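You operate a simulated robot arm through the tools that you are given. There is no shell and no other tool. Be economical: measure what you need, move in short steps, check, and stop when the job is done.

The job below is to be done with a simulated two-armed robot. You get a single attempt, and the scene is never put back.

JOB
Take the brass shim out of the castor and clamp it tight again.
Fine: one hand steadies the castor while the other loosens the wing nut, draws the shim by its green tab and runs the nut down tight; the shim goes on the scrap tray, the castor on the black mat. Set down upright: shim with the green tab, castor. Where these are worked on the way, their far stop is far enough and under half their travel is too little: wing nut of the castor.

It is judged by the outcome, as a careful person would: the job done as asked, and still so three seconds after it is handed in. It fails if anything else is knocked over, pushed out of place, dropped, spilled or broken.

ROBOT AND FRAMES
Two 7-joint arms with two-finger parallel grippers on one trunk, on a base that drives. Base frame: it is fixed to the floor where the robot stands at the start and does not move with it; the origin is under the middle of the robot, x ahead of it, y to its left, z up; the surface under the hand at the start is at about z = 88. Readings come in cm, degrees, newtons and seconds.
The left shoulder is at the start at [7, 16.3, 119.5], the right one opposite. With the tool pointing down near the work surface each hand reaches from about 40 to 88 cm from the robot's upright axis, wherever it stands, measured 20 degrees to its own side. Places, roughly: black mat [70, 20, 90]; scrap [60, -10, 90]; shim gap of the castor [50, 20, 90]; wing nut of the castor [50, 20, 90]. Payload 3.43 kg a hand.
Tool frame (each hand has its own): the origin (TCP) lies between the finger pads and is the grasp point; the fingertips stand 3.4 cm ahead of it; z points along the fingers, y is the line along which they close. Largest opening 12.8 cm; finger width 2.4, thickness 1.2; the body of the gripper, 4.8 by 13 cm, starts 9.6 cm behind the TCP.
Orientation is told as [roll, pitch, yaw] about the base's x, y, z axes, in that order, counted from this pose: with the fingers straight down and closing along the base's y, the tool's x points along the base's -x, its y along +y and its z along -z.

CONTROLS
- The arms move only by the tool drive_tool. It takes "left_targets", "right_targets" or both (then of equal length, played together; a hand with none holds still); each is a list of rows, each a list of 6 numbers: the shift along the base's x, y, z in cm, then the turn, a rotation vector about the base's x, y, z in degrees. In form: [[x, y, z, rx, ry, rz], ...]. A call has 1 to 8 rows; each row shifts and turns the commanded pose from where the row before left it. "left_gripper" and "right_gripper" are, for a hand that has rows, the gripper command, from -1 (shut) to 1 (fully open), values between in proportion, set as the call begins (left out, the last holds). Rows are played at 5 a second. More than 5 cm and 8.6 degrees between two rows, or a gripper value outside its range, and nothing of the call is played. A pose out of reach is approached as far as the arm can. The call stops where the force on the tool passes 90 N (or 10 N more than at its start, if that is more) or the arm is blocked; 0.2 s more then pass. The fingers move at their own pace (about 15.3 cm/s each) and stop on an object; they squeeze with about 34 N. The grip force told is the motor's: it shows also when the fingers shut on nothing. Time passes only in rows, and 0.2 s behind the last, so rows that do not move let the fingers close. The reply holds the time, the measured pose of the TCP, the force on the tool along the base axes, the opening and the grip force, in the units named above and with some noise, with the torque about the TCP (base axes, N m) and any sound that the robot's microphone picked up.
- Cameras (640 x 400 px; columns grow to the right, rows downward): "scene" is now at [13.33, 3.1, 142.53]; the picture's right is [0.34, -0.94, 0.00], its down [-0.52, -0.19, -0.84] and it looks along [0.78, 0.29, -0.55] (base axes); focal length 264 px, centre (320, 200). "left" rides on the left gripper at [7.6, 1.1, -16] in its tool frame; the picture's right is [-0.15, 0.99, 0.00], its down [-0.88, -0.13, -0.46] and it looks along [-0.45, -0.07, 0.89] (tool axes); focal length 234 px, centre (320, 200). "right" rides on the right gripper at [7.6, -1.1, -16] in its tool frame; the picture's right is [0.15, 0.99, 0.00], its down [-0.88, 0.13, -0.46] and it looks along [-0.45, 0.07, 0.89] (tool axes); focal length 234 px, centre (320, 200). There is no depth. A picture from a camera that has moved, and an enlarged one, comes with that camera's place and axes in the base frame and with its lens.
- snapshot(camera): a new picture of that camera. The clock stands still meanwhile.
- move_column(by): slides the trunk up (or, below 0, down) by that many cm; the arms and the scene camera ride with it, the base frame stays. It gives what a move gives, with no picture.
- steer(legs): drives the robot by 1 to 6 legs, each [ahead, left, turn to the left] in cm, cm and degrees, along the robot's own axes; the way and the turn of a leg run together, so that a leg with both is an arc; at most 150 cm and 180 degrees a leg. The arms and the cameras ride along, it lands a little off, and it stops where it bumps. It gives what a move gives.
- head_to(pan, tilt): turns the head with the scene camera to pan (to the left, within 86 degrees either way) and tilt (down, from -29 to 69), counted from straight ahead of the robot. It gives what a move gives.
- close_up(camera, box): a new picture of the part [left, top, right, bottom] of that camera's present view, enlarged. The clock stands still meanwhile.
- job_done(): hands the job in; it is judged then, once.

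Work in short steps. Places have to be worked out from the pictures, the camera data and where the tool is seen: move nearer, look again, correct. Check each grasp and each placing, and mend what went wrong. You have 120 turns and 100 pictures in all, those below and enlarged ones among them. Open the grippers and draw the arms clear of the work before you hand the job in, unless the task says otherwise; then end with one line.

The tools are called after ">>>" as name(argument=value, ...) on one line, values as JSON. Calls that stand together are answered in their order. drive_tool: Moves the arms, as the interface text tells. Its arguments: {"type":"object","properties":{"left_targets":{"type":"array","items":{"type":"array","items":{"type":"number"}}},"left_gripper":{"type":"number"},"right_targets":{"type":"array","items":{"type":"array","items":{"type":"number"}}},"right_gripper":{"type":"number"}},"required":[]} The other tools are called the same way: move_column (by) slides the trunk up or down; steer (legs) drives the base; head_to (pan, tilt) turns the head that bears the scene camera; snapshot (camera) takes a picture; close_up (camera, box) takes an enlarged picture of a part of a camera's view; job_done () hands the job in.

At the start:

```text
time: 0.0
left_tcp_pos: [52.6, 40.53, 120.84]
left_orientation: [0.0, 0.1, -0.1]
left_ft_force: [-0.2, 1.0, -1.1]
left_moment: [0.01, 0.01, 0.01]
left_opening: 12.79
left_finger_force: 0.1
right_tcp_pos: [70.7, -14.88, 120.19]
right_orientation: [0.0, 0.0, 0.0]
right_ft_force: [0.6, 0.1, 0.3]
right_moment: [0.0, -0.01, 0.03]
right_opening: 12.79
right_finger_force: 0.1
trunk travel left (down, up): [-67.5, 26.5]
robot x, y, heading: [0.15, -0.22, -0.1]
head pan, tilt: [20.1, 33.4]
```

scene: 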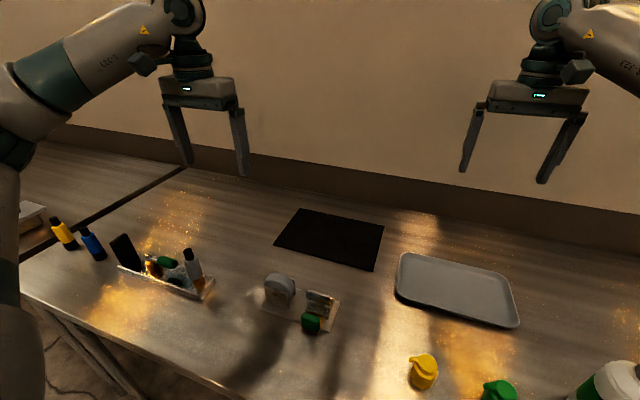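
right: 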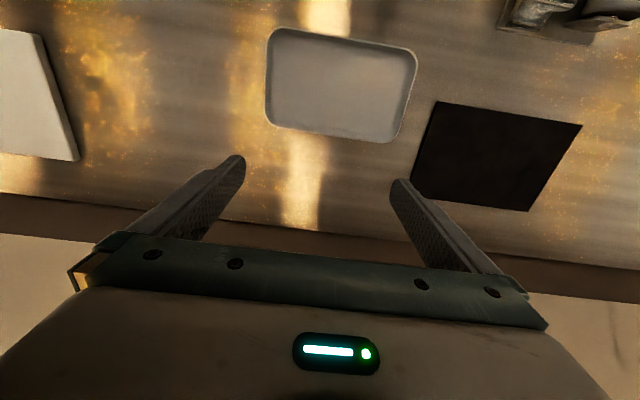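
left: 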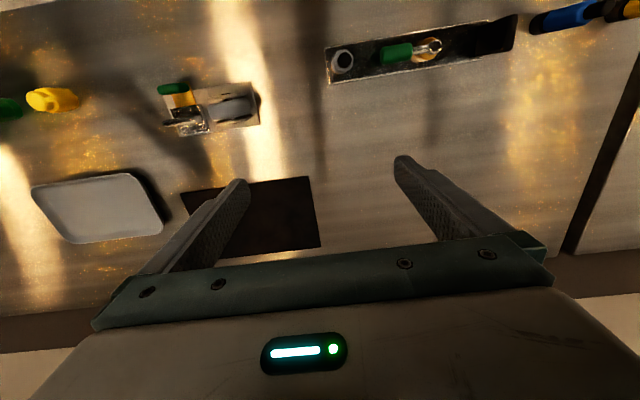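

The castor lies left of centre near the table's edge. I take enlarged pictures to understand its shape.

>>> close_up(camera="scene", box=[240, 250, 360, 350])

>>> close_up(camera="left", box=[130, 60, 290, 160])

```text
4.00 times, centred on (300, 300) of scene
camera zoom: at [13.33, 3.1, 142.53], right [0.34, -0.94, 0.0], down [-0.52, -0.19, -0.84], along [0.78, 0.29, -0.55], focal length 1056 px, centre (400, -200)
```

zoom: 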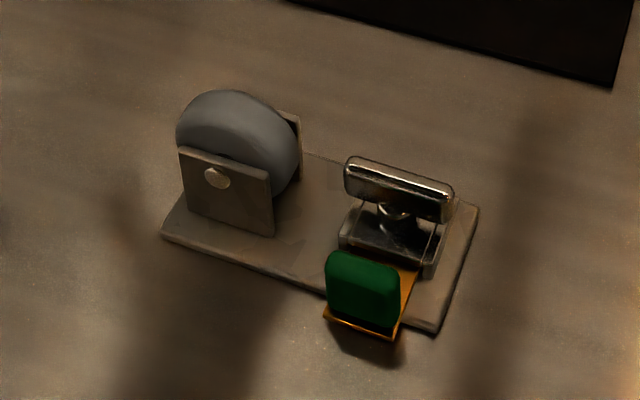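

```text
4.00 times, centred on (210, 110) of left
camera zoom: at [45.01, 41.53, 136.8], right [0.15, 0.99, 0.0], down [0.88, -0.13, 0.46], along [0.45, -0.07, -0.89], focal length 937 px, centre (760, 560)
```

zoom: 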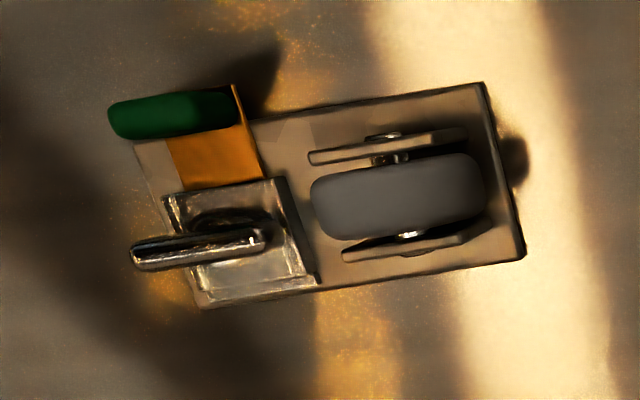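

The plate spans roughly x 42–50, y 12–28. The wheel and fork are at its left end, the wing nut is near [47.6, 15.7, 93], and the tab is near [42.5, 16, 91]. I back up a bit so both hands have room to draw the shim towards the robot.

>>> steer(legs=[[-12, 0, 0]])

```text
time: 1.2
left_tcp_pos: [40.89, 40.43, 120.84]
left_orientation: [0.0, 0.1, 0.1]
left_ft_force: [0.8, -1.3, 0.2]
left_moment: [0.0, 0.0, 0.01]
left_opening: 12.78
left_finger_force: 0.0
right_tcp_pos: [58.85, -14.91, 120.08]
right_orientation: [0.1, 0.1, 0.0]
right_ft_force: [-0.2, 0.7, -0.1]
right_moment: [0.02, -0.02, -0.02]
right_opening: 12.81
right_finger_force: 0.0
trunk travel left (down, up): [-67.5, 26.5]
robot x, y, heading: [-11.62, -0.01, 0.0]
head pan, tilt: [20.1, 33.4]
```

Next I turn both hands by 90° (left −90, right +90) so that they close along x, and bring them nearer.

>>> drive_tool(left_targets=[[0.7, 0, -1, 0, 0, -8.2], [0.7, 0, -1, 0, 0, -8.2], [0.7, 0, -1, 0, 0, -8.2], [0.7, 0, -1, 0, 0, -8.2], [0.7, 0, -1, 0, 0, -8.2], [0.7, 0, -1, 0, 0, -8.2], [0.7, 0, -1, 0, 0, -8.2], [0.7, 0, -1, 0, 0, -8.2]], right_targets=[[-1.4, 1.5, 0, 0, 0, 8.2], [-1.4, 1.5, 0, 0, 0, 8.2], [-1.4, 1.5, 0, 0, 0, 8.2], [-1.4, 1.5, 0, 0, 0, 8.2], [-1.4, 1.5, 0, 0, 0, 8.2], [-1.4, 1.5, 0, 0, 0, 8.2], [-1.4, 1.5, 0, 0, 0, 8.2], [-1.4, 1.5, 0, 0, 0, 8.2]])

>>> drive_tool(left_targets=[[0, 0, -1, 0, 0, -8.2], [0, 0, -1, 0, 0, -8.2], [0, 0, -1, 0, 0, -8.0], [0, 0, -1, 0, 0, 0]], right_targets=[[0, 1.5, 0, 0, 0, 8.2], [0, 1.5, 0, 0, 0, 8.2], [0, 1.5, 0, 0, 0, 8.0], [0, 0, 0, 0, 0, 0]])

>>> snapshot(camera="scene")

>>> snapshot(camera="left")

>>> snapshot(camera="right")

```text
time: 3.0
left_tcp_pos: [36.02, 27.72, 111.77]
left_orientation: [0.0, 0.0, -65.3]
left_ft_force: [-0.1, -0.2, 0.3]
left_moment: [0.0, -0.03, -0.03]
left_opening: 12.76
left_finger_force: 0.1
left hand out of reach, approached as far as the arm can: row 5, 6, 7, 8
right_tcp_pos: [47.48, -2.96, 120.11]
right_orientation: [0.0, 0.0, 65.6]
right_ft_force: [0.3, 0.3, 0.3]
right_moment: [0.01, 0.0, 0.0]
right_opening: 12.81
right_finger_force: 0.0
trunk travel left (down, up): [-67.5, 26.5]
robot x, y, heading: [-11.82, -0.19, -0.2]
head pan, tilt: [20.1, 33.4]
```

```text
time: 4.0
left_tcp_pos: [27.96, 20.3, 107.94]
left_orientation: [0.0, 0.0, -89.9]
left_ft_force: [-0.2, 0.5, 0.0]
left_moment: [0.01, 0.0, -0.04]
left_opening: 12.82
left_finger_force: 0.1
left hand out of reach, approached as far as the arm can: row 1, 2, 3
right_tcp_pos: [36.7, 2.75, 118.11]
right_orientation: [0.0, 0.0, 89.8]
right_ft_force: [0.4, -0.6, -0.1]
right_moment: [-0.02, -0.01, 0.01]
right_opening: 12.78
right_finger_force: 0.0
right hand out of reach, approached as far as the arm can: row 1, 2, 3
trunk travel left (down, up): [-67.5, 26.5]
robot x, y, heading: [-12.05, 0.04, 0.0]
head pan, tilt: [20.1, 33.4]
```

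```text
94 pictures are left
camera scene: at [1.48, 3.1, 142.53], right [0.34, -0.94, 0.0], down [-0.52, -0.19, -0.83], along [0.78, 0.29, -0.55], focal length 264 px, centre (320, 200)
```

scene: 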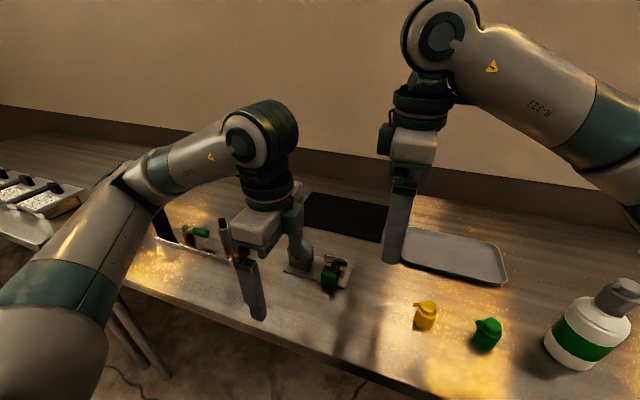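

```text
93 pictures are left
camera left: at [29.11, 27.8, 123.94], right [0.99, -0.15, 0.0], down [-0.13, -0.88, 0.46], along [-0.07, -0.45, -0.89], focal length 234 px, centre (320, 200)
```

left: 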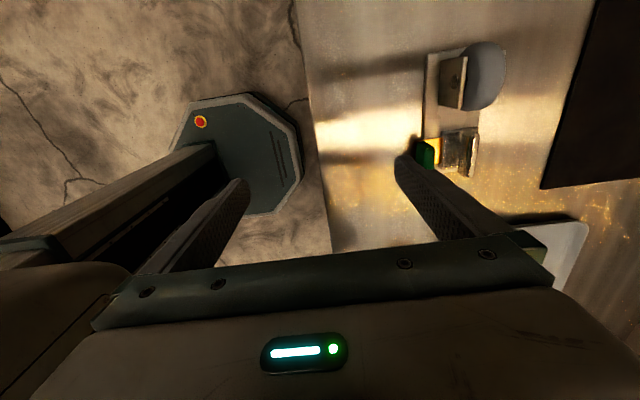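

```text
92 pictures are left
camera right: at [37.79, -4.78, 133.95], right [-0.99, -0.14, 0.0], down [-0.13, 0.88, 0.46], along [-0.06, 0.45, -0.89], focal length 234 px, centre (320, 200)
```

right: 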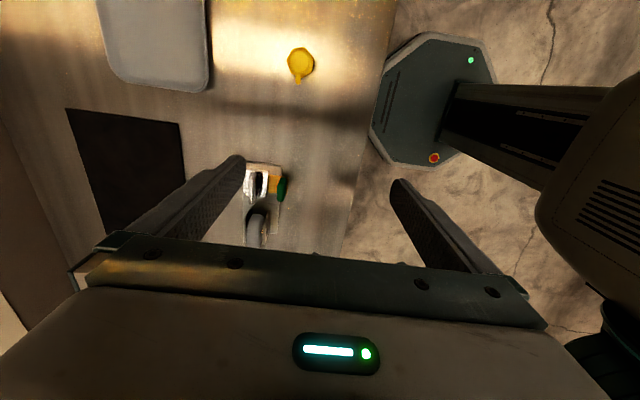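

Left −90 and right +90 hit wrist limits. I rotate both the opposite way and see what the other sense allows.

>>> drive_tool(left_targets=[[0, 0, 0, 0, 0, 8.5], [0, 0, 0, 0, 0, 8.5], [0, 0, 0, 0, 0, 8.5], [0, 0, 0, 0, 0, 8.5], [0, 0, 0, 0, 0, 8.5], [0, 0, 0, 0, 0, 8.5], [0, 0, 0, 0, 0, 8.5], [0, 0, 0, 0, 0, 8.5]], right_targets=[[0, 0, 0, 0, 0, -8.5], [0, 0, 0, 0, 0, -8.5], [0, 0, 0, 0, 0, -8.5], [0, 0, 0, 0, 0, -8.5], [0, 0, 0, 0, 0, -8.5], [0, 0, 0, 0, 0, -8.5], [0, 0, 0, 0, 0, -8.5], [0, 0, 0, 0, 0, -8.5]])

>>> drive_tool(left_targets=[[0, 0, 0, 0, 0, 8.5], [0, 0, 0, 0, 0, 8.5], [0, 0, 0, 0, 0, 8.5], [0, 0, 0, 0, 0, 8.5], [0, 0, 0, 0, 0, 8.5], [0, 0, 0, 0, 0, 8.5], [0, 0, 0, 0, 0, 8.5], [0, 0, 0, 0, 0, 8.5]], right_targets=[[0, 0, 0, 0, 0, -8.5], [0, 0, 0, 0, 0, -8.5], [0, 0, 0, 0, 0, -8.5], [0, 0, 0, 0, 0, -8.5], [0, 0, 0, 0, 0, -8.5], [0, 0, 0, 0, 0, -8.5], [0, 0, 0, 0, 0, -8.5], [0, 0, 0, 0, 0, -8.5]])

>>> drive_tool(left_targets=[[0, 0, 0, 0, 0, 8.5], [0, 0, 0, 0, 0, 8.5], [0, 0, 0, 0, 0, 8.5], [0, 0, 0, 0, 0, 8.5], [0, 0, 0, 0, 0, 8.5], [0, 0, 0, 0, 0, 1.4]], right_targets=[[0, 0, 0, 0, 0, -8.5], [0, 0, 0, 0, 0, -8.5], [0, 0, 0, 0, 0, -8.5], [0, 0, 0, 0, 0, -8.5], [0, 0, 0, 0, 0, -8.5], [0, 0, 0, 0, 0, -1.4]])

```text
time: 5.8
left_tcp_pos: [28.09, 20.31, 108.01]
left_orientation: [0.0, -0.1, -21.9]
left_ft_force: [0.2, -0.2, -0.7]
left_moment: [-0.03, -0.02, 0.0]
left_opening: 12.8
left_finger_force: 0.0
right_tcp_pos: [36.79, 2.87, 118.11]
right_orientation: [0.0, 0.0, 21.9]
right_ft_force: [-0.8, 0.0, 0.1]
right_moment: [-0.01, -0.01, -0.03]
right_opening: 12.79
right_finger_force: 0.1
trunk travel left (down, up): [-67.5, 26.5]
robot x, y, heading: [-11.75, 0.07, -0.1]
head pan, tilt: [20.1, 33.4]
```

```text
time: 7.6
left_tcp_pos: [28.14, 20.31, 108.02]
left_orientation: [0.0, -0.1, 46.1]
left_ft_force: [-0.1, -0.6, 0.0]
left_moment: [-0.01, -0.01, -0.02]
left_opening: 12.84
left_finger_force: 0.1
right_tcp_pos: [36.71, 2.85, 118.11]
right_orientation: [0.0, 0.0, -46.2]
right_ft_force: [0.4, -0.1, 0.2]
right_moment: [0.01, 0.02, 0.0]
right_opening: 12.79
right_finger_force: 0.1
trunk travel left (down, up): [-67.5, 26.5]
robot x, y, heading: [-11.74, 0.36, 0.5]
head pan, tilt: [20.1, 33.4]
```

```text
time: 9.0
left_tcp_pos: [28.16, 20.24, 108.14]
left_orientation: [0.0, 0.0, 90.0]
left_ft_force: [-1.1, -0.1, -0.2]
left_moment: [0.0, 0.01, -0.01]
left_opening: 12.79
left_finger_force: 0.1
right_tcp_pos: [36.72, 2.85, 118.28]
right_orientation: [0.1, 0.0, -89.9]
right_ft_force: [-0.4, -0.3, -1.4]
right_moment: [0.01, 0.0, -0.03]
right_opening: 12.81
right_finger_force: 0.0
trunk travel left (down, up): [-67.5, 26.5]
robot x, y, heading: [-12.02, 0.07, 0.1]
head pan, tilt: [20.1, 33.4]
```

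Yaw +90 (left) and −90 (right) work fine. I bring the left hand over the wheel, leaning outward 30°, and the right hand to a waiting spot at y≈3.

>>> drive_tool(left_targets=[[4.7, 2.5, 0, -7.5, 0, 0], [4.7, 2.5, 0, -7.5, 0, 0], [4.7, 2.5, 0, -7.5, 0, 0], [4.7, 2.2, 0, -7.5, 0, 0], [0, 0, -2, 0, 0, 0]], right_targets=[[2.8, 0, -1, 0, 0, 0], [2.8, 0, -1, 0, 0, 0], [2.8, 0, -1, 0, 0, 0], [2.5, 0, -1, 0, 0, 0], [0, 0, 0, 0, 0, 0]])

>>> snapshot(camera="scene")

>>> snapshot(camera="left")

>>> snapshot(camera="right")

```text
refused: row 1 steps farther than a row can; nothing moved
```

```text
91 pictures are left
camera scene: at [1.44, 3.1, 142.53], right [0.34, -0.94, 0.0], down [-0.52, -0.19, -0.84], along [0.78, 0.29, -0.55], focal length 264 px, centre (320, 200)
```

scene: 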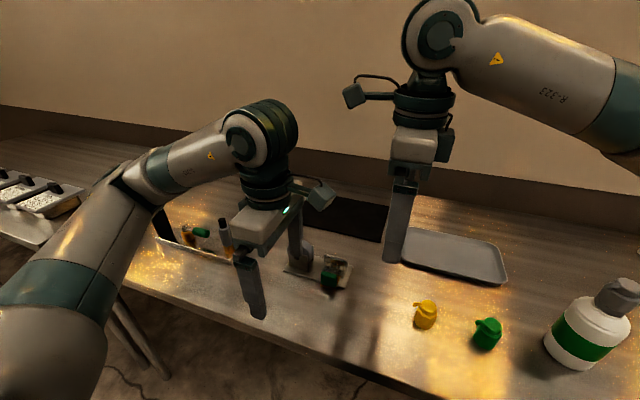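

```text
90 pictures are left
camera left: at [27.01, 12.73, 124.02], right [-0.99, 0.15, 0.0], down [0.13, 0.88, 0.46], along [0.07, 0.45, -0.89], focal length 234 px, centre (320, 200)
```

left: 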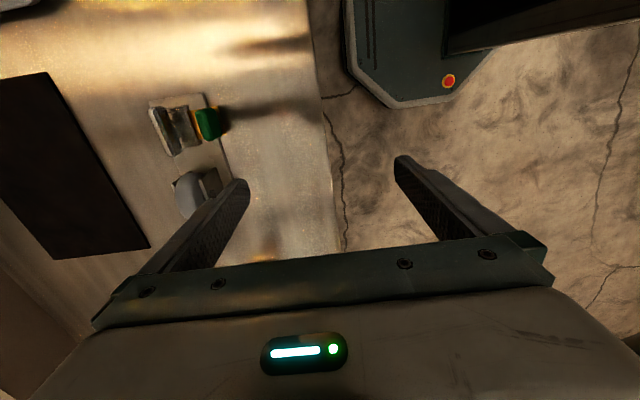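

```text
89 pictures are left
camera right: at [35.63, 10.36, 134.05], right [0.99, 0.15, 0.0], down [0.13, -0.88, 0.46], along [0.07, -0.45, -0.89], focal length 234 px, centre (320, 200)
```

right: 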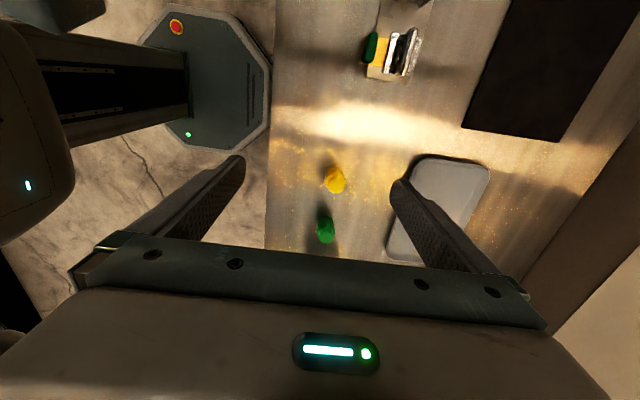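

Row steps are limited to 5 cm overall, so I use shorter steps. I also plan to lean the left hand 45° so the camera brackets stay apart.

>>> drive_tool(left_targets=[[3.2, 1.6, 0, -7.5, 0, 0], [3.2, 1.6, 0, -7.5, 0, 0], [3.2, 1.6, 0, -7.5, 0, 0], [3.2, 1.6, 0, -7.5, 0, 0], [3.0, 1.6, 0, -7.5, 0, 0], [3.0, 1.6, 0, -7.5, 0, 0], [0, 0, -2, 0, 0, 0]], right_targets=[[1.8, 0, -1, 0, 0, 0], [1.8, 0, -1, 0, 0, 0], [1.8, 0, -1, 0, 0, 0], [1.8, 0, -1, 0, 0, 0], [1.8, 0, 0, 0, 0, 0], [1.8, 0, 0, 0, 0, 0], [0, 0, 0, 0, 0, 0]])

>>> snapshot(camera="scene")

>>> snapshot(camera="left")

>>> snapshot(camera="right")

```text
time: 10.6
left_tcp_pos: [46.67, 30.13, 106.02]
left_orientation: [-0.2, 45.1, 89.7]
left_ft_force: [-0.2, -0.8, -0.1]
left_moment: [-0.01, -0.03, 0.02]
left_opening: 12.79
left_finger_force: 0.1
right_tcp_pos: [47.5, 2.75, 114.18]
right_orientation: [0.0, 0.0, -89.8]
right_ft_force: [-0.4, 0.4, -0.3]
right_moment: [-0.01, -0.01, 0.02]
right_opening: 12.79
right_finger_force: 0.1
trunk travel left (down, up): [-67.5, 26.5]
robot x, y, heading: [-11.99, -0.01, 0.3]
head pan, tilt: [20.1, 33.4]
```

```text
88 pictures are left
camera scene: at [1.37, 3.1, 142.54], right [0.34, -0.94, 0.0], down [-0.52, -0.19, -0.84], along [0.78, 0.29, -0.55], focal length 264 px, centre (320, 200)
```

scene: 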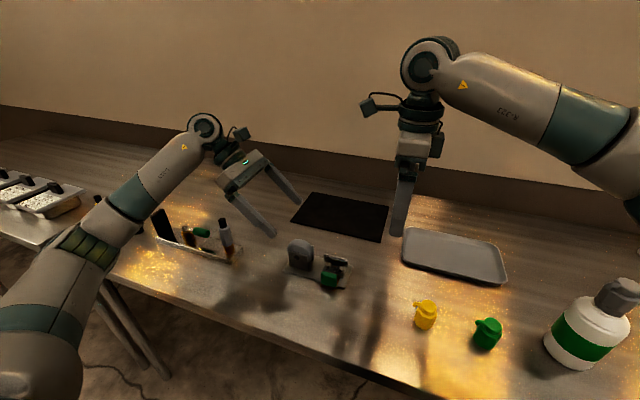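

```text
87 pictures are left
camera left: at [45.54, 35.91, 122.67], right [-0.99, 0.1, -0.11], down [0.13, 0.94, -0.3], along [0.07, -0.31, -0.95], focal length 234 px, centre (320, 200)
```

left: 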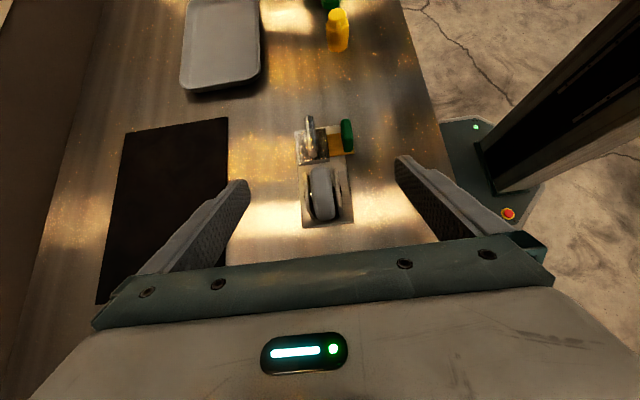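

```text
86 pictures are left
camera right: at [46.26, 10.31, 130.13], right [0.99, 0.15, 0.0], down [0.13, -0.88, 0.46], along [0.07, -0.45, -0.89], focal length 234 px, centre (320, 200)
```

right: 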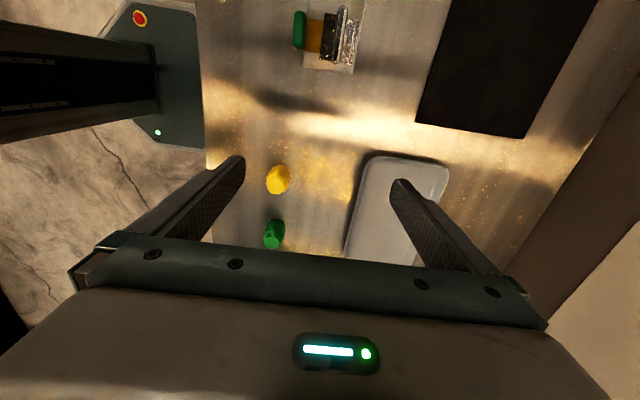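

The left view has the castor well framed between the fingers. I enlarge it to measure.

>>> close_up(camera="left", box=[260, 100, 388, 240])

>>> close_up(camera="scene", box=[270, 225, 366, 300])

```text
2.86 times, centred on (324, 170) of left
camera zoom: at [45.54, 35.91, 122.67], right [-0.99, 0.1, -0.11], down [0.13, 0.94, -0.3], along [0.07, -0.31, -0.95], focal length 669 px, centre (309, 286)
```

zoom: 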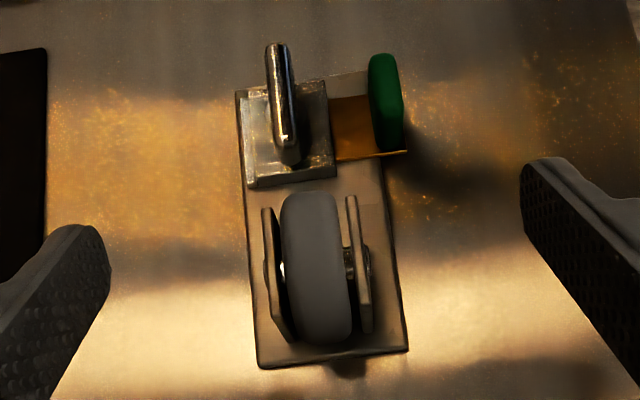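

```text
5.33 times, centred on (318, 262) of scene
camera zoom: at [1.37, 3.1, 142.54], right [0.34, -0.94, 0.0], down [-0.52, -0.19, -0.84], along [0.78, 0.29, -0.55], focal length 1408 px, centre (331, -133)
```

zoom: 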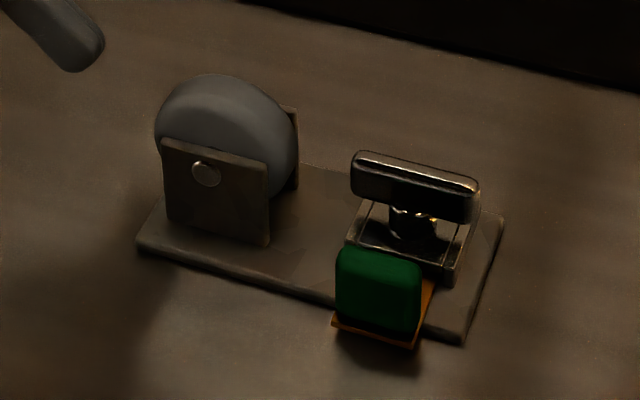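

Fork centre is about [47.2, 25.4], and the bar centre is about [47.9, 16.0] with its top at z≈93.3. I lower the left hand around the fork and stop before closing.

>>> drive_tool(left_targets=[[0.1, -1, -3, 0, 0, 0], [0.2, -1, -3, 0, 0, 0], [0.1, -1, -3, 0, 0, 0], [0.1, -0.8, -2.5, 0, 0, 0], [0, 0, -1, 0, 0, 0], [0, 0, 0, 0, 0, 0]])

>>> close_up(camera="scene", box=[250, 205, 378, 300])

>>> snapshot(camera="left")

```text
time: 12.0
left_tcp_pos: [47.46, 26.22, 93.54]
left_orientation: [-0.1, 45.0, 89.9]
left_ft_force: [-0.3, -0.7, 0.8]
left_moment: [-0.05, -0.03, -0.01]
left_opening: 12.79
left_finger_force: 0.0
right_tcp_pos: [47.51, 2.79, 114.16]
right_orientation: [0.0, 0.0, -90.0]
right_ft_force: [0.0, 0.1, -0.9]
right_moment: [-0.02, 0.01, -0.02]
right_opening: 12.78
right_finger_force: 0.1
trunk travel left (down, up): [-67.5, 26.5]
robot x, y, heading: [-12.05, -0.05, 0.2]
head pan, tilt: [20.1, 33.4]
```

```text
4.21 times, centred on (314, 252) of scene
camera zoom: at [1.45, 3.1, 142.53], right [0.34, -0.94, 0.0], down [-0.52, -0.19, -0.83], along [0.78, 0.29, -0.55], focal length 1111 px, centre (345, -21)
```

zoom: 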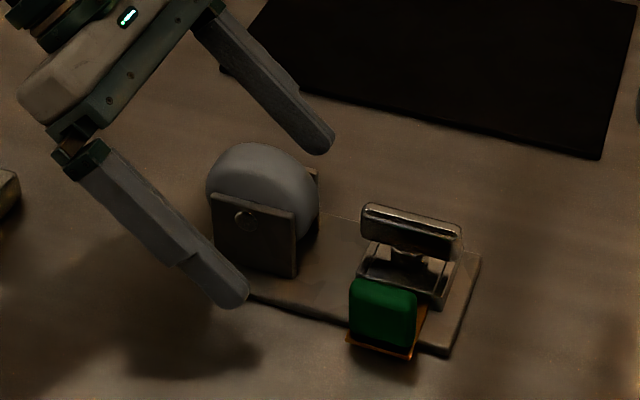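

```text
82 pictures are left
camera left: at [46.35, 32.08, 110.22], right [-0.99, 0.1, -0.1], down [0.13, 0.94, -0.3], along [0.07, -0.31, -0.95], focal length 234 px, centre (320, 200)
```

left: 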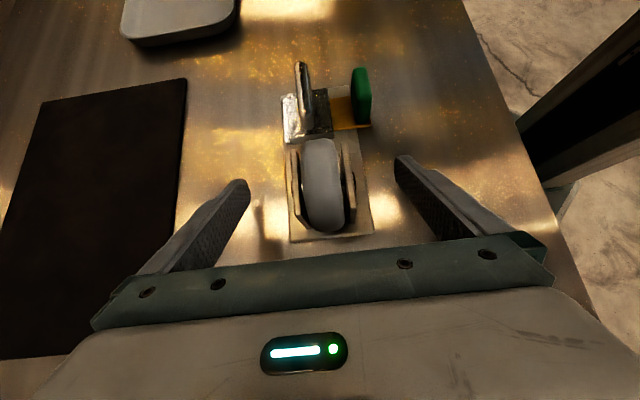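

The fork is centred between the fingers. I go down 0.5 cm and close the left gripper.

>>> drive_tool(left_targets=[[0, -0.2, -0.5, 0, 0, 0]])

>>> drive_tool(left_targets=[[0, 0, 0, 0, 0, 0], [0, 0, 0, 0, 0, 0], [0, 0, 0, 0, 0, 0], [0, 0, 0, 0, 0, 0]], left_gripper=-1)

>>> snapshot(camera="left")

>>> close_up(camera="scene", box=[250, 205, 378, 300])

```text
time: 12.4
left_tcp_pos: [47.39, 25.93, 92.99]
left_orientation: [0.0, 45.0, 90.0]
left_ft_force: [0.0, -0.1, -0.1]
left_moment: [0.01, -0.03, 0.02]
left_opening: 12.79
left_finger_force: 0.0
right_tcp_pos: [47.46, 2.77, 114.2]
right_orientation: [0.1, -0.1, -89.8]
right_ft_force: [-0.6, 0.4, 0.1]
right_moment: [-0.01, 0.0, 0.01]
right_opening: 12.82
right_finger_force: 0.0
trunk travel left (down, up): [-67.5, 26.5]
robot x, y, heading: [-11.75, 0.27, 0.3]
head pan, tilt: [20.1, 33.4]
```

```text
time: 13.4
left_tcp_pos: [47.36, 25.97, 93.0]
left_orientation: [0.0, 45.0, 89.9]
left_ft_force: [-1.3, 0.3, 0.7]
left_moment: [-0.07, 0.22, -0.22]
left_opening: 4.59
left_finger_force: 33.2
right_tcp_pos: [47.53, 2.79, 114.14]
right_orientation: [0.0, 0.0, -89.9]
right_ft_force: [-0.3, 0.2, -0.2]
right_moment: [0.02, -0.01, 0.02]
right_opening: 12.78
right_finger_force: 0.0
trunk travel left (down, up): [-67.5, 26.5]
robot x, y, heading: [-11.84, -0.25, -0.1]
head pan, tilt: [20.1, 33.4]
```

```text
81 pictures are left
camera left: at [46.23, 31.87, 109.7], right [-0.99, 0.1, -0.1], down [0.13, 0.94, -0.3], along [0.07, -0.31, -0.95], focal length 234 px, centre (320, 200)
```

left: 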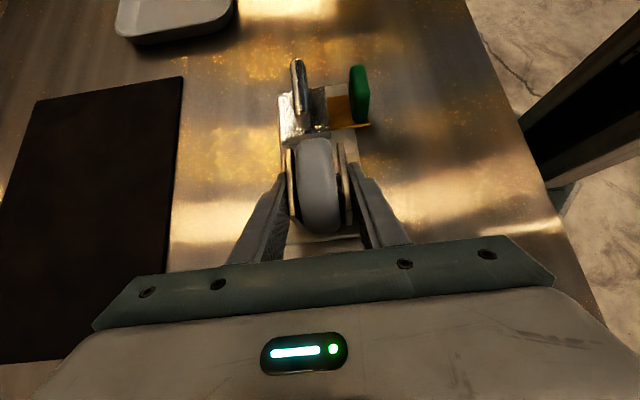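

```text
4.21 times, centred on (314, 252) of scene
camera zoom: at [1.43, 3.1, 142.53], right [0.34, -0.94, 0.0], down [-0.52, -0.19, -0.84], along [0.78, 0.29, -0.55], focal length 1111 px, centre (345, -21)
```

zoom: 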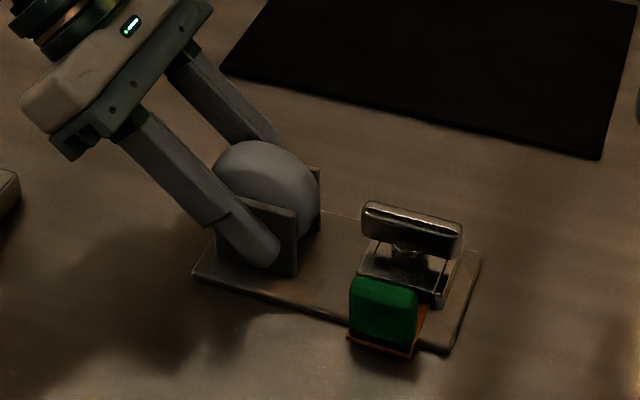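

The castor is held firmly (opening 4.6 cm, 33 N). I bring the right hand above the bar with the fingers partly open.

>>> drive_tool(right_targets=[[0.1, 4, -2, 0, 0, 0], [0.1, 4, -2, 0, 0, 0], [0.1, 4, -2, 0, 0, 0], [0.1, 1.2, -2, 0, 0, 0], [0, 0, -2, 0, 0, 0], [0, 0, 0, 0, 0, 0]], right_gripper=-0.37)

>>> snapshot(camera="right")

>>> close_up(camera="left", box=[250, 20, 410, 140])

>>> close_up(camera="scene", box=[250, 180, 400, 300])

```text
time: 14.8
left_tcp_pos: [47.41, 26.0, 93.03]
left_orientation: [-0.1, 45.0, 89.8]
left_ft_force: [-0.3, 1.4, 1.6]
left_moment: [-0.14, 0.22, -0.13]
left_opening: 4.58
left_finger_force: 34.2
right_tcp_pos: [47.95, 16.11, 104.23]
right_orientation: [0.0, 0.0, -89.9]
right_ft_force: [-0.2, 0.6, -0.3]
right_moment: [0.03, -0.01, 0.04]
right_opening: 4.05
right_finger_force: 0.0
trunk travel left (down, up): [-67.5, 26.5]
robot x, y, heading: [-11.9, 0.01, -0.1]
head pan, tilt: [20.1, 33.4]
```

```text
79 pictures are left
camera right: at [46.83, 23.59, 120.09], right [0.99, 0.15, 0.0], down [0.13, -0.88, 0.46], along [0.07, -0.45, -0.89], focal length 234 px, centre (320, 200)
```

right: 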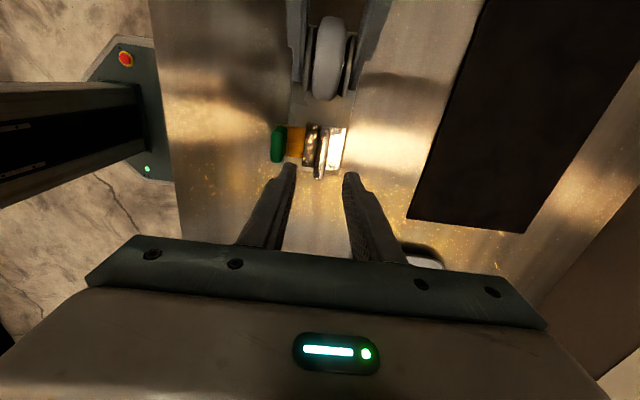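

```text
3.33 times, centred on (330, 80) of left
camera zoom: at [46.23, 31.91, 109.7], right [-0.99, 0.1, -0.1], down [0.13, 0.94, -0.3], along [0.07, -0.31, -0.95], focal length 781 px, centre (287, 600)
```

zoom: 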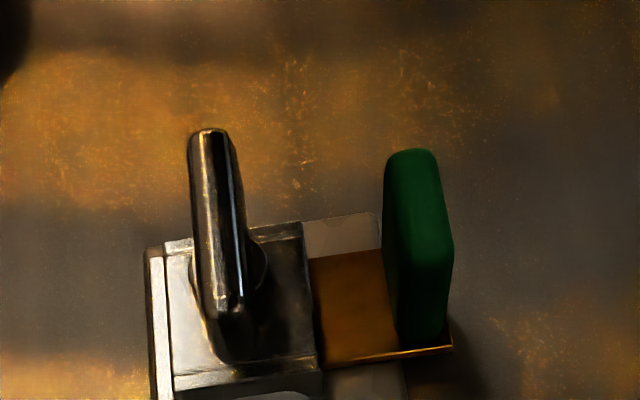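

```text
3.33 times, centred on (325, 240) of scene
camera zoom: at [1.43, 3.13, 142.53], right [0.34, -0.94, 0.0], down [-0.52, -0.19, -0.84], along [0.78, 0.29, -0.55], focal length 880 px, centre (303, 67)
```

zoom: 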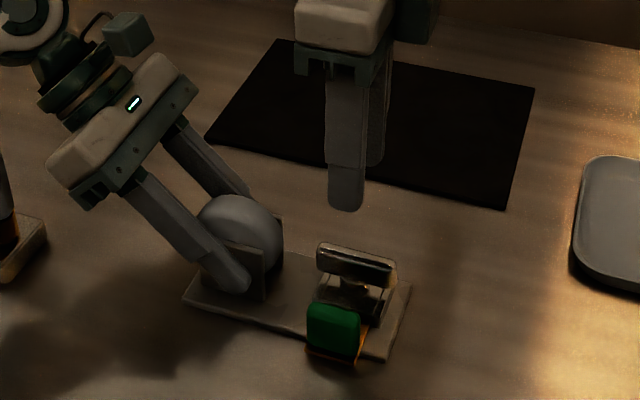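

The bar is at about [48.2, 15.9]. I descend to TCP z≈95.4 (fingertips about 92), checking force.

>>> drive_tool(right_targets=[[0.2, -0.1, -3, 0, 0, 0], [0, -0.1, -3, 0, 0, 0], [0, 0, -2, 0, 0, 0], [0, 0, -0.8, 0, 0, 0], [0, 0, 0, 0, 0, 0]])

>>> close_up(camera="right", box=[220, 80, 420, 220])

>>> close_up(camera="scene", box=[290, 215, 370, 295])

>>> close_up(camera="left", box=[250, 20, 410, 140])

```text
time: 16.0
left_tcp_pos: [47.34, 26.11, 93.06]
left_orientation: [0.0, 45.1, 89.9]
left_ft_force: [-0.4, 1.8, 1.0]
left_moment: [0.04, 0.29, -0.2]
left_opening: 4.59
left_finger_force: 34.2
right_tcp_pos: [48.16, 15.9, 95.32]
right_orientation: [0.0, 0.1, -89.8]
right_ft_force: [0.7, -1.3, -0.1]
right_moment: [0.0, 0.01, 0.02]
right_opening: 4.0
right_finger_force: 0.1
trunk travel left (down, up): [-67.5, 26.5]
robot x, y, heading: [-12.19, -0.15, -0.0]
head pan, tilt: [20.1, 33.4]
```

```text
2.86 times, centred on (320, 150) of right
camera zoom: at [47.04, 23.45, 111.24], right [0.99, 0.15, 0.0], down [0.13, -0.88, 0.46], along [0.07, -0.45, -0.89], focal length 669 px, centre (320, 343)
```

zoom: 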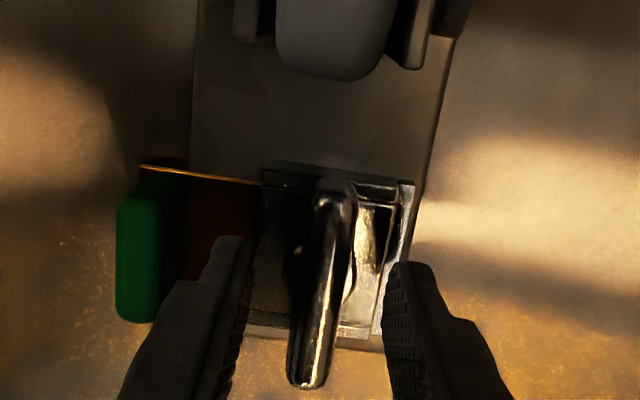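

```text
5.00 times, centred on (330, 255) of scene
camera zoom: at [1.43, 3.13, 142.53], right [0.34, -0.94, 0.0], down [-0.52, -0.19, -0.84], along [0.78, 0.29, -0.55], focal length 1320 px, centre (270, -75)
```

zoom: 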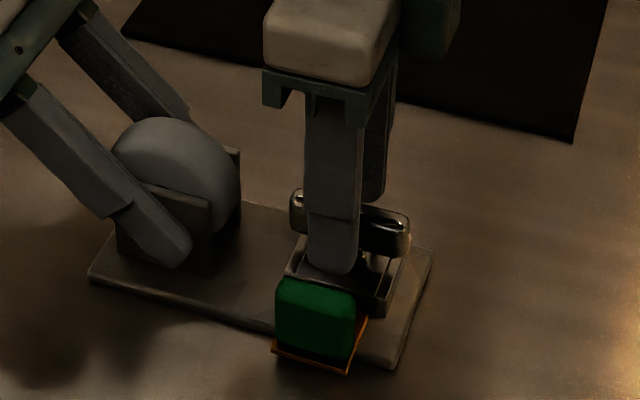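

```text
3.33 times, centred on (330, 80) of left
camera zoom: at [46.23, 31.9, 109.69], right [-0.99, 0.1, -0.1], down [0.13, 0.94, -0.3], along [0.07, -0.31, -0.95], focal length 781 px, centre (287, 600)
```

zoom: 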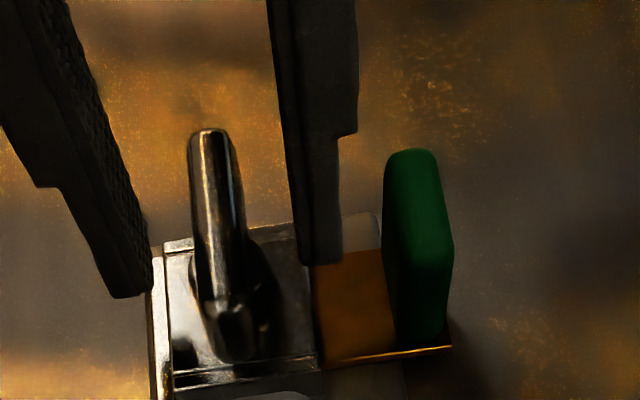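

The fingers straddle the bar at about its mid-length, overlapping most of its height. I close the right gripper.

>>> drive_tool(right_targets=[[0, 0, 0, 0, 0, 0], [0, 0, 0, 0, 0, 0], [0, 0, 0, 0, 0, 0], [0, 0, 0, 0, 0, 0]], right_gripper=-1)

>>> close_up(camera="right", box=[220, 80, 420, 220])

```text
time: 17.0
left_tcp_pos: [47.43, 25.94, 92.97]
left_orientation: [-0.1, 45.0, 89.9]
left_ft_force: [-3.1, 0.8, 1.5]
left_moment: [0.13, 0.2, -0.14]
left_opening: 4.6
left_finger_force: 34.0
right_tcp_pos: [48.11, 15.84, 95.37]
right_orientation: [0.0, 0.0, -89.9]
right_ft_force: [0.9, 1.6, -0.3]
right_moment: [0.11, -0.05, 0.0]
right_opening: 1.36
right_finger_force: 33.6
trunk travel left (down, up): [-67.5, 26.5]
robot x, y, heading: [-12.18, 0.23, -0.1]
head pan, tilt: [20.1, 33.4]
```

```text
2.86 times, centred on (320, 150) of right
camera zoom: at [47.05, 23.44, 111.25], right [0.99, 0.15, 0.0], down [0.13, -0.88, 0.46], along [0.07, -0.45, -0.89], focal length 669 px, centre (320, 343)
```

zoom: 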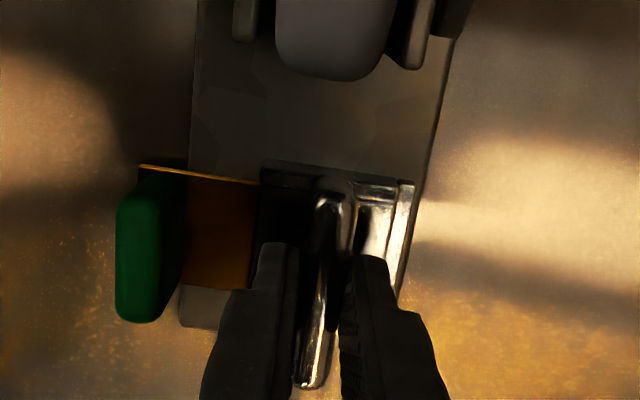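

The bar is gripped (1.36 cm). I turn counter-clockwise by about 24° and read the torque.

>>> drive_tool(right_targets=[[0, 0, 0, 0, 0, 8], [0, 0, 0, 0, 0, 8], [0, 0, 0, 0, 0, 8]])

>>> close_up(camera="scene", box=[290, 215, 370, 295])

```text
time: 17.8
left_tcp_pos: [47.33, 25.96, 93.06]
left_orientation: [-0.1, 45.0, 89.9]
left_ft_force: [-0.8, 0.5, 2.2]
left_moment: [0.24, 0.23, -0.22]
left_opening: 4.55
left_finger_force: 33.7
right_tcp_pos: [48.21, 15.88, 95.29]
right_orientation: [0.0, 0.0, -65.8]
right_ft_force: [2.2, 1.8, 0.1]
right_moment: [-0.04, -0.09, 0.0]
right_opening: 1.34
right_finger_force: 34.3
trunk travel left (down, up): [-67.5, 26.5]
robot x, y, heading: [-12.07, 0.24, 0.1]
head pan, tilt: [20.1, 33.4]
```

```text
5.00 times, centred on (330, 255) of scene
camera zoom: at [1.44, 3.12, 142.53], right [0.34, -0.94, 0.0], down [-0.52, -0.19, -0.83], along [0.78, 0.29, -0.55], focal length 1320 px, centre (270, -75)
```

zoom: 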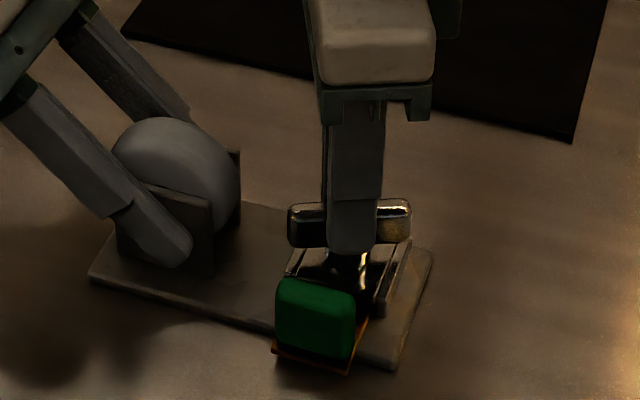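

The nut turns easily with the hand. I continue loosening, watching for the stop.

>>> drive_tool(right_targets=[[0, 0, 0, 0, 0, 8], [0, 0, 0, 0, 0, 8], [0, 0, 0, 0, 0, 8], [0, 0, 0, 0, 0, 8]])

>>> drive_tool(right_targets=[[0, 0, 0, 0, 0, 8], [0, 0, 0, 0, 0, 8], [0, 0, 0, 0, 0, 8], [0, 0, 0, 0, 0, 8]])

>>> close_up(camera="scene", box=[290, 215, 370, 295])

```text
time: 18.8
left_tcp_pos: [47.43, 25.98, 92.96]
left_orientation: [-0.1, 44.9, 90.0]
left_ft_force: [0.8, -0.2, 0.0]
left_moment: [-0.25, 0.17, -0.02]
left_opening: 4.57
left_finger_force: 34.0
right_tcp_pos: [48.15, 15.91, 95.29]
right_orientation: [0.0, 0.0, -33.8]
right_ft_force: [1.9, 0.8, 5.3]
right_moment: [0.1, 0.04, -0.05]
right_opening: 1.36
right_finger_force: 33.9
trunk travel left (down, up): [-67.5, 26.5]
robot x, y, heading: [-11.61, -0.27, -0.2]
head pan, tilt: [20.1, 33.4]
```

```text
time: 19.8
left_tcp_pos: [47.4, 25.97, 93.02]
left_orientation: [-0.1, 45.1, 90.0]
left_ft_force: [1.6, 0.8, 0.0]
left_moment: [-0.34, 0.18, 0.24]
left_opening: 4.58
left_finger_force: 33.8
right_tcp_pos: [48.12, 15.89, 95.35]
right_orientation: [0.0, -0.1, -1.8]
right_ft_force: [-1.5, -2.0, 11.0]
right_moment: [-0.04, 0.1, -0.01]
right_opening: 1.36
right_finger_force: 33.9
trunk travel left (down, up): [-67.5, 26.5]
robot x, y, heading: [-11.78, -0.29, 0.0]
head pan, tilt: [20.1, 33.4]
```

```text
5.00 times, centred on (330, 255) of scene
camera zoom: at [1.39, 3.08, 142.54], right [0.34, -0.94, 0.0], down [-0.52, -0.19, -0.84], along [0.78, 0.29, -0.55], focal length 1320 px, centre (270, -75)
```

zoom: 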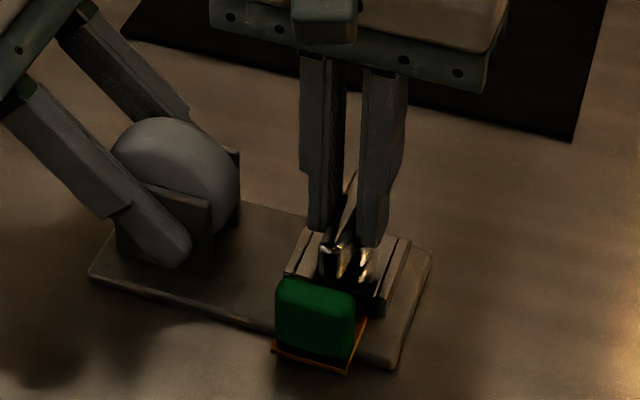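

The upward force grows to 11 N, so the nut is rising on its thread. I keep turning while lifting slightly.

>>> drive_tool(right_targets=[[0, 0, 0.1, 0, 0, 8], [0, 0, 0.1, 0, 0, 8], [0, 0, 0.05, 0, 0, 8], [0, 0, 0.05, 0, 0, 8]])

>>> drive_tool(right_targets=[[0, 0, 0.05, 0, 0, 8], [0, 0, 0.05, 0, 0, 8], [0, 0, 0.05, 0, 0, 8]])

>>> close_up(camera="scene", box=[290, 215, 370, 295])

```text
time: 20.8
left_tcp_pos: [47.38, 25.97, 93.16]
left_orientation: [-0.2, 45.1, 89.8]
left_ft_force: [-1.9, 3.7, 7.6]
left_moment: [-1.1, 0.31, -0.15]
left_opening: 4.59
left_finger_force: 33.8
right_tcp_pos: [48.23, 15.8, 95.47]
right_orientation: [-0.1, 0.0, 30.2]
right_ft_force: [2.3, -4.0, -8.0]
right_moment: [-0.01, -0.43, 0.02]
right_opening: 1.33
right_finger_force: 33.5
trunk travel left (down, up): [-67.5, 26.5]
robot x, y, heading: [-11.7, 0.21, -0.3]
head pan, tilt: [20.1, 33.4]
```

```text
time: 21.6
left_tcp_pos: [47.3, 26.03, 93.04]
left_orientation: [-0.1, 45.0, 89.9]
left_ft_force: [-3.9, 5.6, 14.1]
left_moment: [-0.93, -0.32, -0.35]
left_opening: 4.59
left_finger_force: 34.5
right_tcp_pos: [48.16, 15.87, 95.76]
right_orientation: [0.0, 0.1, 54.3]
right_ft_force: [3.0, -6.5, -14.5]
right_moment: [-0.92, 0.06, -0.03]
right_opening: 1.35
right_finger_force: 33.8
trunk travel left (down, up): [-67.5, 26.5]
robot x, y, heading: [-11.71, 0.19, 0.1]
head pan, tilt: [20.1, 33.4]
```

```text
5.00 times, centred on (330, 255) of scene
camera zoom: at [1.5, 3.13, 142.52], right [0.34, -0.94, 0.0], down [-0.52, -0.19, -0.83], along [0.78, 0.29, -0.55], focal length 1320 px, centre (270, -75)
```

zoom: 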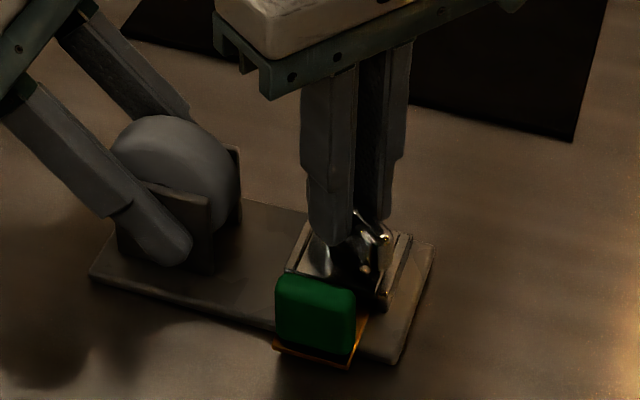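

I've lifted a bit too much (−14 N), so I come down 0.25, release, rise clear, and wind the wrist back 180° for a second grip.

>>> drive_tool(right_targets=[[0, 0, -0.25, 0, 0, 0], [0, 0, 0, 0, 0, 0]])

>>> drive_tool(right_targets=[[0, 0, 0, 0, 0, 0], [0, 0, 0, 0, 0, 0], [0, 0, 1.5, 0, 0, 0], [0, 0, 2, 0, 0, 0], [0, 0, 1, 0, 0, 0]], right_gripper=-0.45)

>>> close_up(camera="left", box=[250, 20, 410, 140])

```text
time: 22.2
left_tcp_pos: [47.43, 25.92, 93.11]
left_orientation: [0.0, 44.8, 90.0]
left_ft_force: [3.0, 10.2, 10.3]
left_moment: [0.81, 0.21, -0.24]
left_opening: 4.59
left_finger_force: 34.3
right_tcp_pos: [48.14, 15.87, 95.66]
right_orientation: [0.1, 0.0, 54.1]
right_ft_force: [2.1, -11.9, 0.1]
right_moment: [-0.76, -0.02, 0.0]
right_opening: 1.35
right_finger_force: 34.3
trunk travel left (down, up): [-67.5, 26.5]
robot x, y, heading: [-11.81, 0.02, 0.1]
head pan, tilt: [20.1, 33.4]
```

```text
time: 23.4
left_tcp_pos: [47.44, 25.89, 93.14]
left_orientation: [-0.1, 44.9, 89.9]
left_ft_force: [1.5, -0.8, 5.0]
left_moment: [0.44, 0.24, 0.0]
left_opening: 4.58
left_finger_force: 34.0
right_tcp_pos: [48.19, 15.91, 100.01]
right_orientation: [0.0, -0.1, 54.2]
right_ft_force: [0.2, 0.6, 0.8]
right_moment: [0.0, 0.03, 0.0]
right_opening: 3.52
right_finger_force: 0.1
trunk travel left (down, up): [-67.5, 26.5]
robot x, y, heading: [-11.87, -0.21, 0.1]
head pan, tilt: [20.1, 33.4]
```

```text
3.33 times, centred on (330, 80) of left
camera zoom: at [46.22, 31.81, 109.69], right [-0.99, 0.11, -0.1], down [0.13, 0.94, -0.3], along [0.07, -0.31, -0.95], focal length 781 px, centre (287, 600)
```

zoom: 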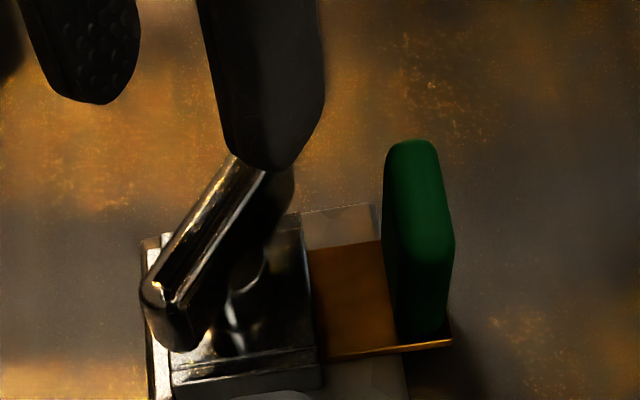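

The bar has clearly turned, to about 144°. I wind the right wrist back 180°.

>>> drive_tool(right_targets=[[0, 0, 0, 0, 0, -8.5], [0, 0, 0, 0, 0, -8.5], [0, 0, 0, 0, 0, -8.5], [0, 0, 0, 0, 0, -8.5], [0, 0, 0, 0, 0, -8.5], [0, 0, 0, 0, 0, -8.5], [0, 0, 0, 0, 0, -8.5], [0, 0, 0, 0, 0, -8.5]])

>>> drive_tool(right_targets=[[0, 0, 0, 0, 0, -8.5], [0, 0, 0, 0, 0, -8.5], [0, 0, 0, 0, 0, -8.5], [0, 0, 0, 0, 0, -8.5], [0, 0, 0, 0, 0, -8.5], [0, 0, 0, 0, 0, -8.5], [0, 0, 0, 0, 0, -8.5], [0, 0, 0, 0, 0, -8.5]])

>>> drive_tool(right_targets=[[0, 0, 0, 0, 0, -8.5], [0, 0, 0, 0, 0, -8.5], [0, 0, 0, 0, 0, -8.5], [0, 0, 0, 0, 0, -8.5], [0, 0, 0, 0, 0, -8.5], [0, 0, 0, 0, 0, -1.5]])

>>> close_up(camera="right", box=[220, 80, 420, 220])

>>> close_up(camera="scene", box=[250, 180, 400, 300])

```text
time: 25.2
left_tcp_pos: [47.51, 26.02, 92.97]
left_orientation: [0.0, 45.0, 89.9]
left_ft_force: [-1.5, -1.9, -0.8]
left_moment: [0.31, 0.18, 0.1]
left_opening: 4.58
left_finger_force: 34.0
right_tcp_pos: [48.07, 15.76, 99.96]
right_orientation: [0.0, 0.0, -14.0]
right_ft_force: [0.0, 0.3, -0.4]
right_moment: [0.01, 0.0, 0.0]
right_opening: 3.53
right_finger_force: 0.0
trunk travel left (down, up): [-67.5, 26.5]
robot x, y, heading: [-11.77, 0.02, -0.2]
head pan, tilt: [20.1, 33.4]
```

```text
time: 27.0
left_tcp_pos: [47.41, 26.04, 93.16]
left_orientation: [0.0, 45.0, 89.9]
left_ft_force: [-2.1, -1.4, 0.6]
left_moment: [0.32, 0.14, 0.03]
left_opening: 4.58
left_finger_force: 33.4
right_tcp_pos: [48.22, 15.94, 99.95]
right_orientation: [0.0, 0.0, -82.1]
right_ft_force: [-0.6, -0.2, -0.2]
right_moment: [0.03, 0.04, 0.01]
right_opening: 3.51
right_finger_force: 0.1
trunk travel left (down, up): [-67.5, 26.5]
robot x, y, heading: [-11.77, 0.01, -0.2]
head pan, tilt: [20.1, 33.4]
```

```text
time: 28.4
left_tcp_pos: [47.41, 26.04, 93.06]
left_orientation: [0.0, 45.0, 89.9]
left_ft_force: [-1.2, -0.6, 0.4]
left_moment: [0.34, 0.1, 0.02]
left_opening: 4.57
left_finger_force: 33.9
right_tcp_pos: [48.14, 15.99, 99.96]
right_orientation: [-0.1, 0.0, -126.0]
right_ft_force: [0.6, 0.2, 0.5]
right_moment: [0.02, -0.01, 0.03]
right_opening: 3.51
right_finger_force: 0.2
trunk travel left (down, up): [-67.5, 26.5]
robot x, y, heading: [-11.7, 0.18, 0.3]
head pan, tilt: [20.1, 33.4]
```

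```text
2.86 times, centred on (320, 150) of right
camera zoom: at [51.68, 22.62, 115.93], right [0.89, -0.46, 0.0], down [-0.41, -0.79, 0.46], along [-0.21, -0.4, -0.89], focal length 669 px, centre (320, 343)
```

zoom: 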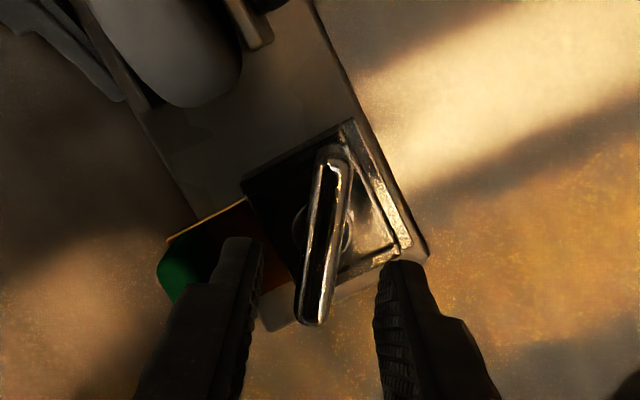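

```text
3.33 times, centred on (325, 240) of scene
camera zoom: at [1.44, 3.11, 142.53], right [0.34, -0.94, 0.0], down [-0.52, -0.19, -0.84], along [0.78, 0.29, -0.55], focal length 880 px, centre (303, 67)
```

zoom: 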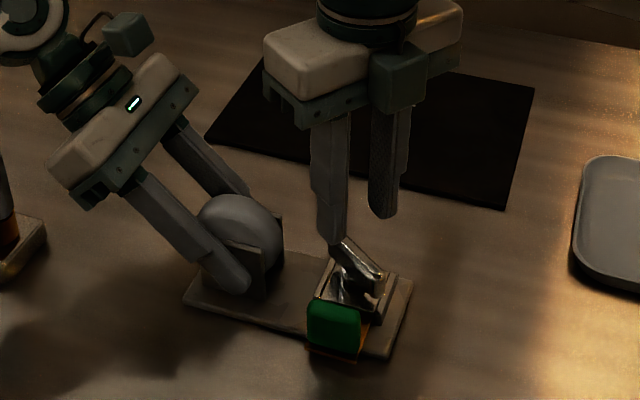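

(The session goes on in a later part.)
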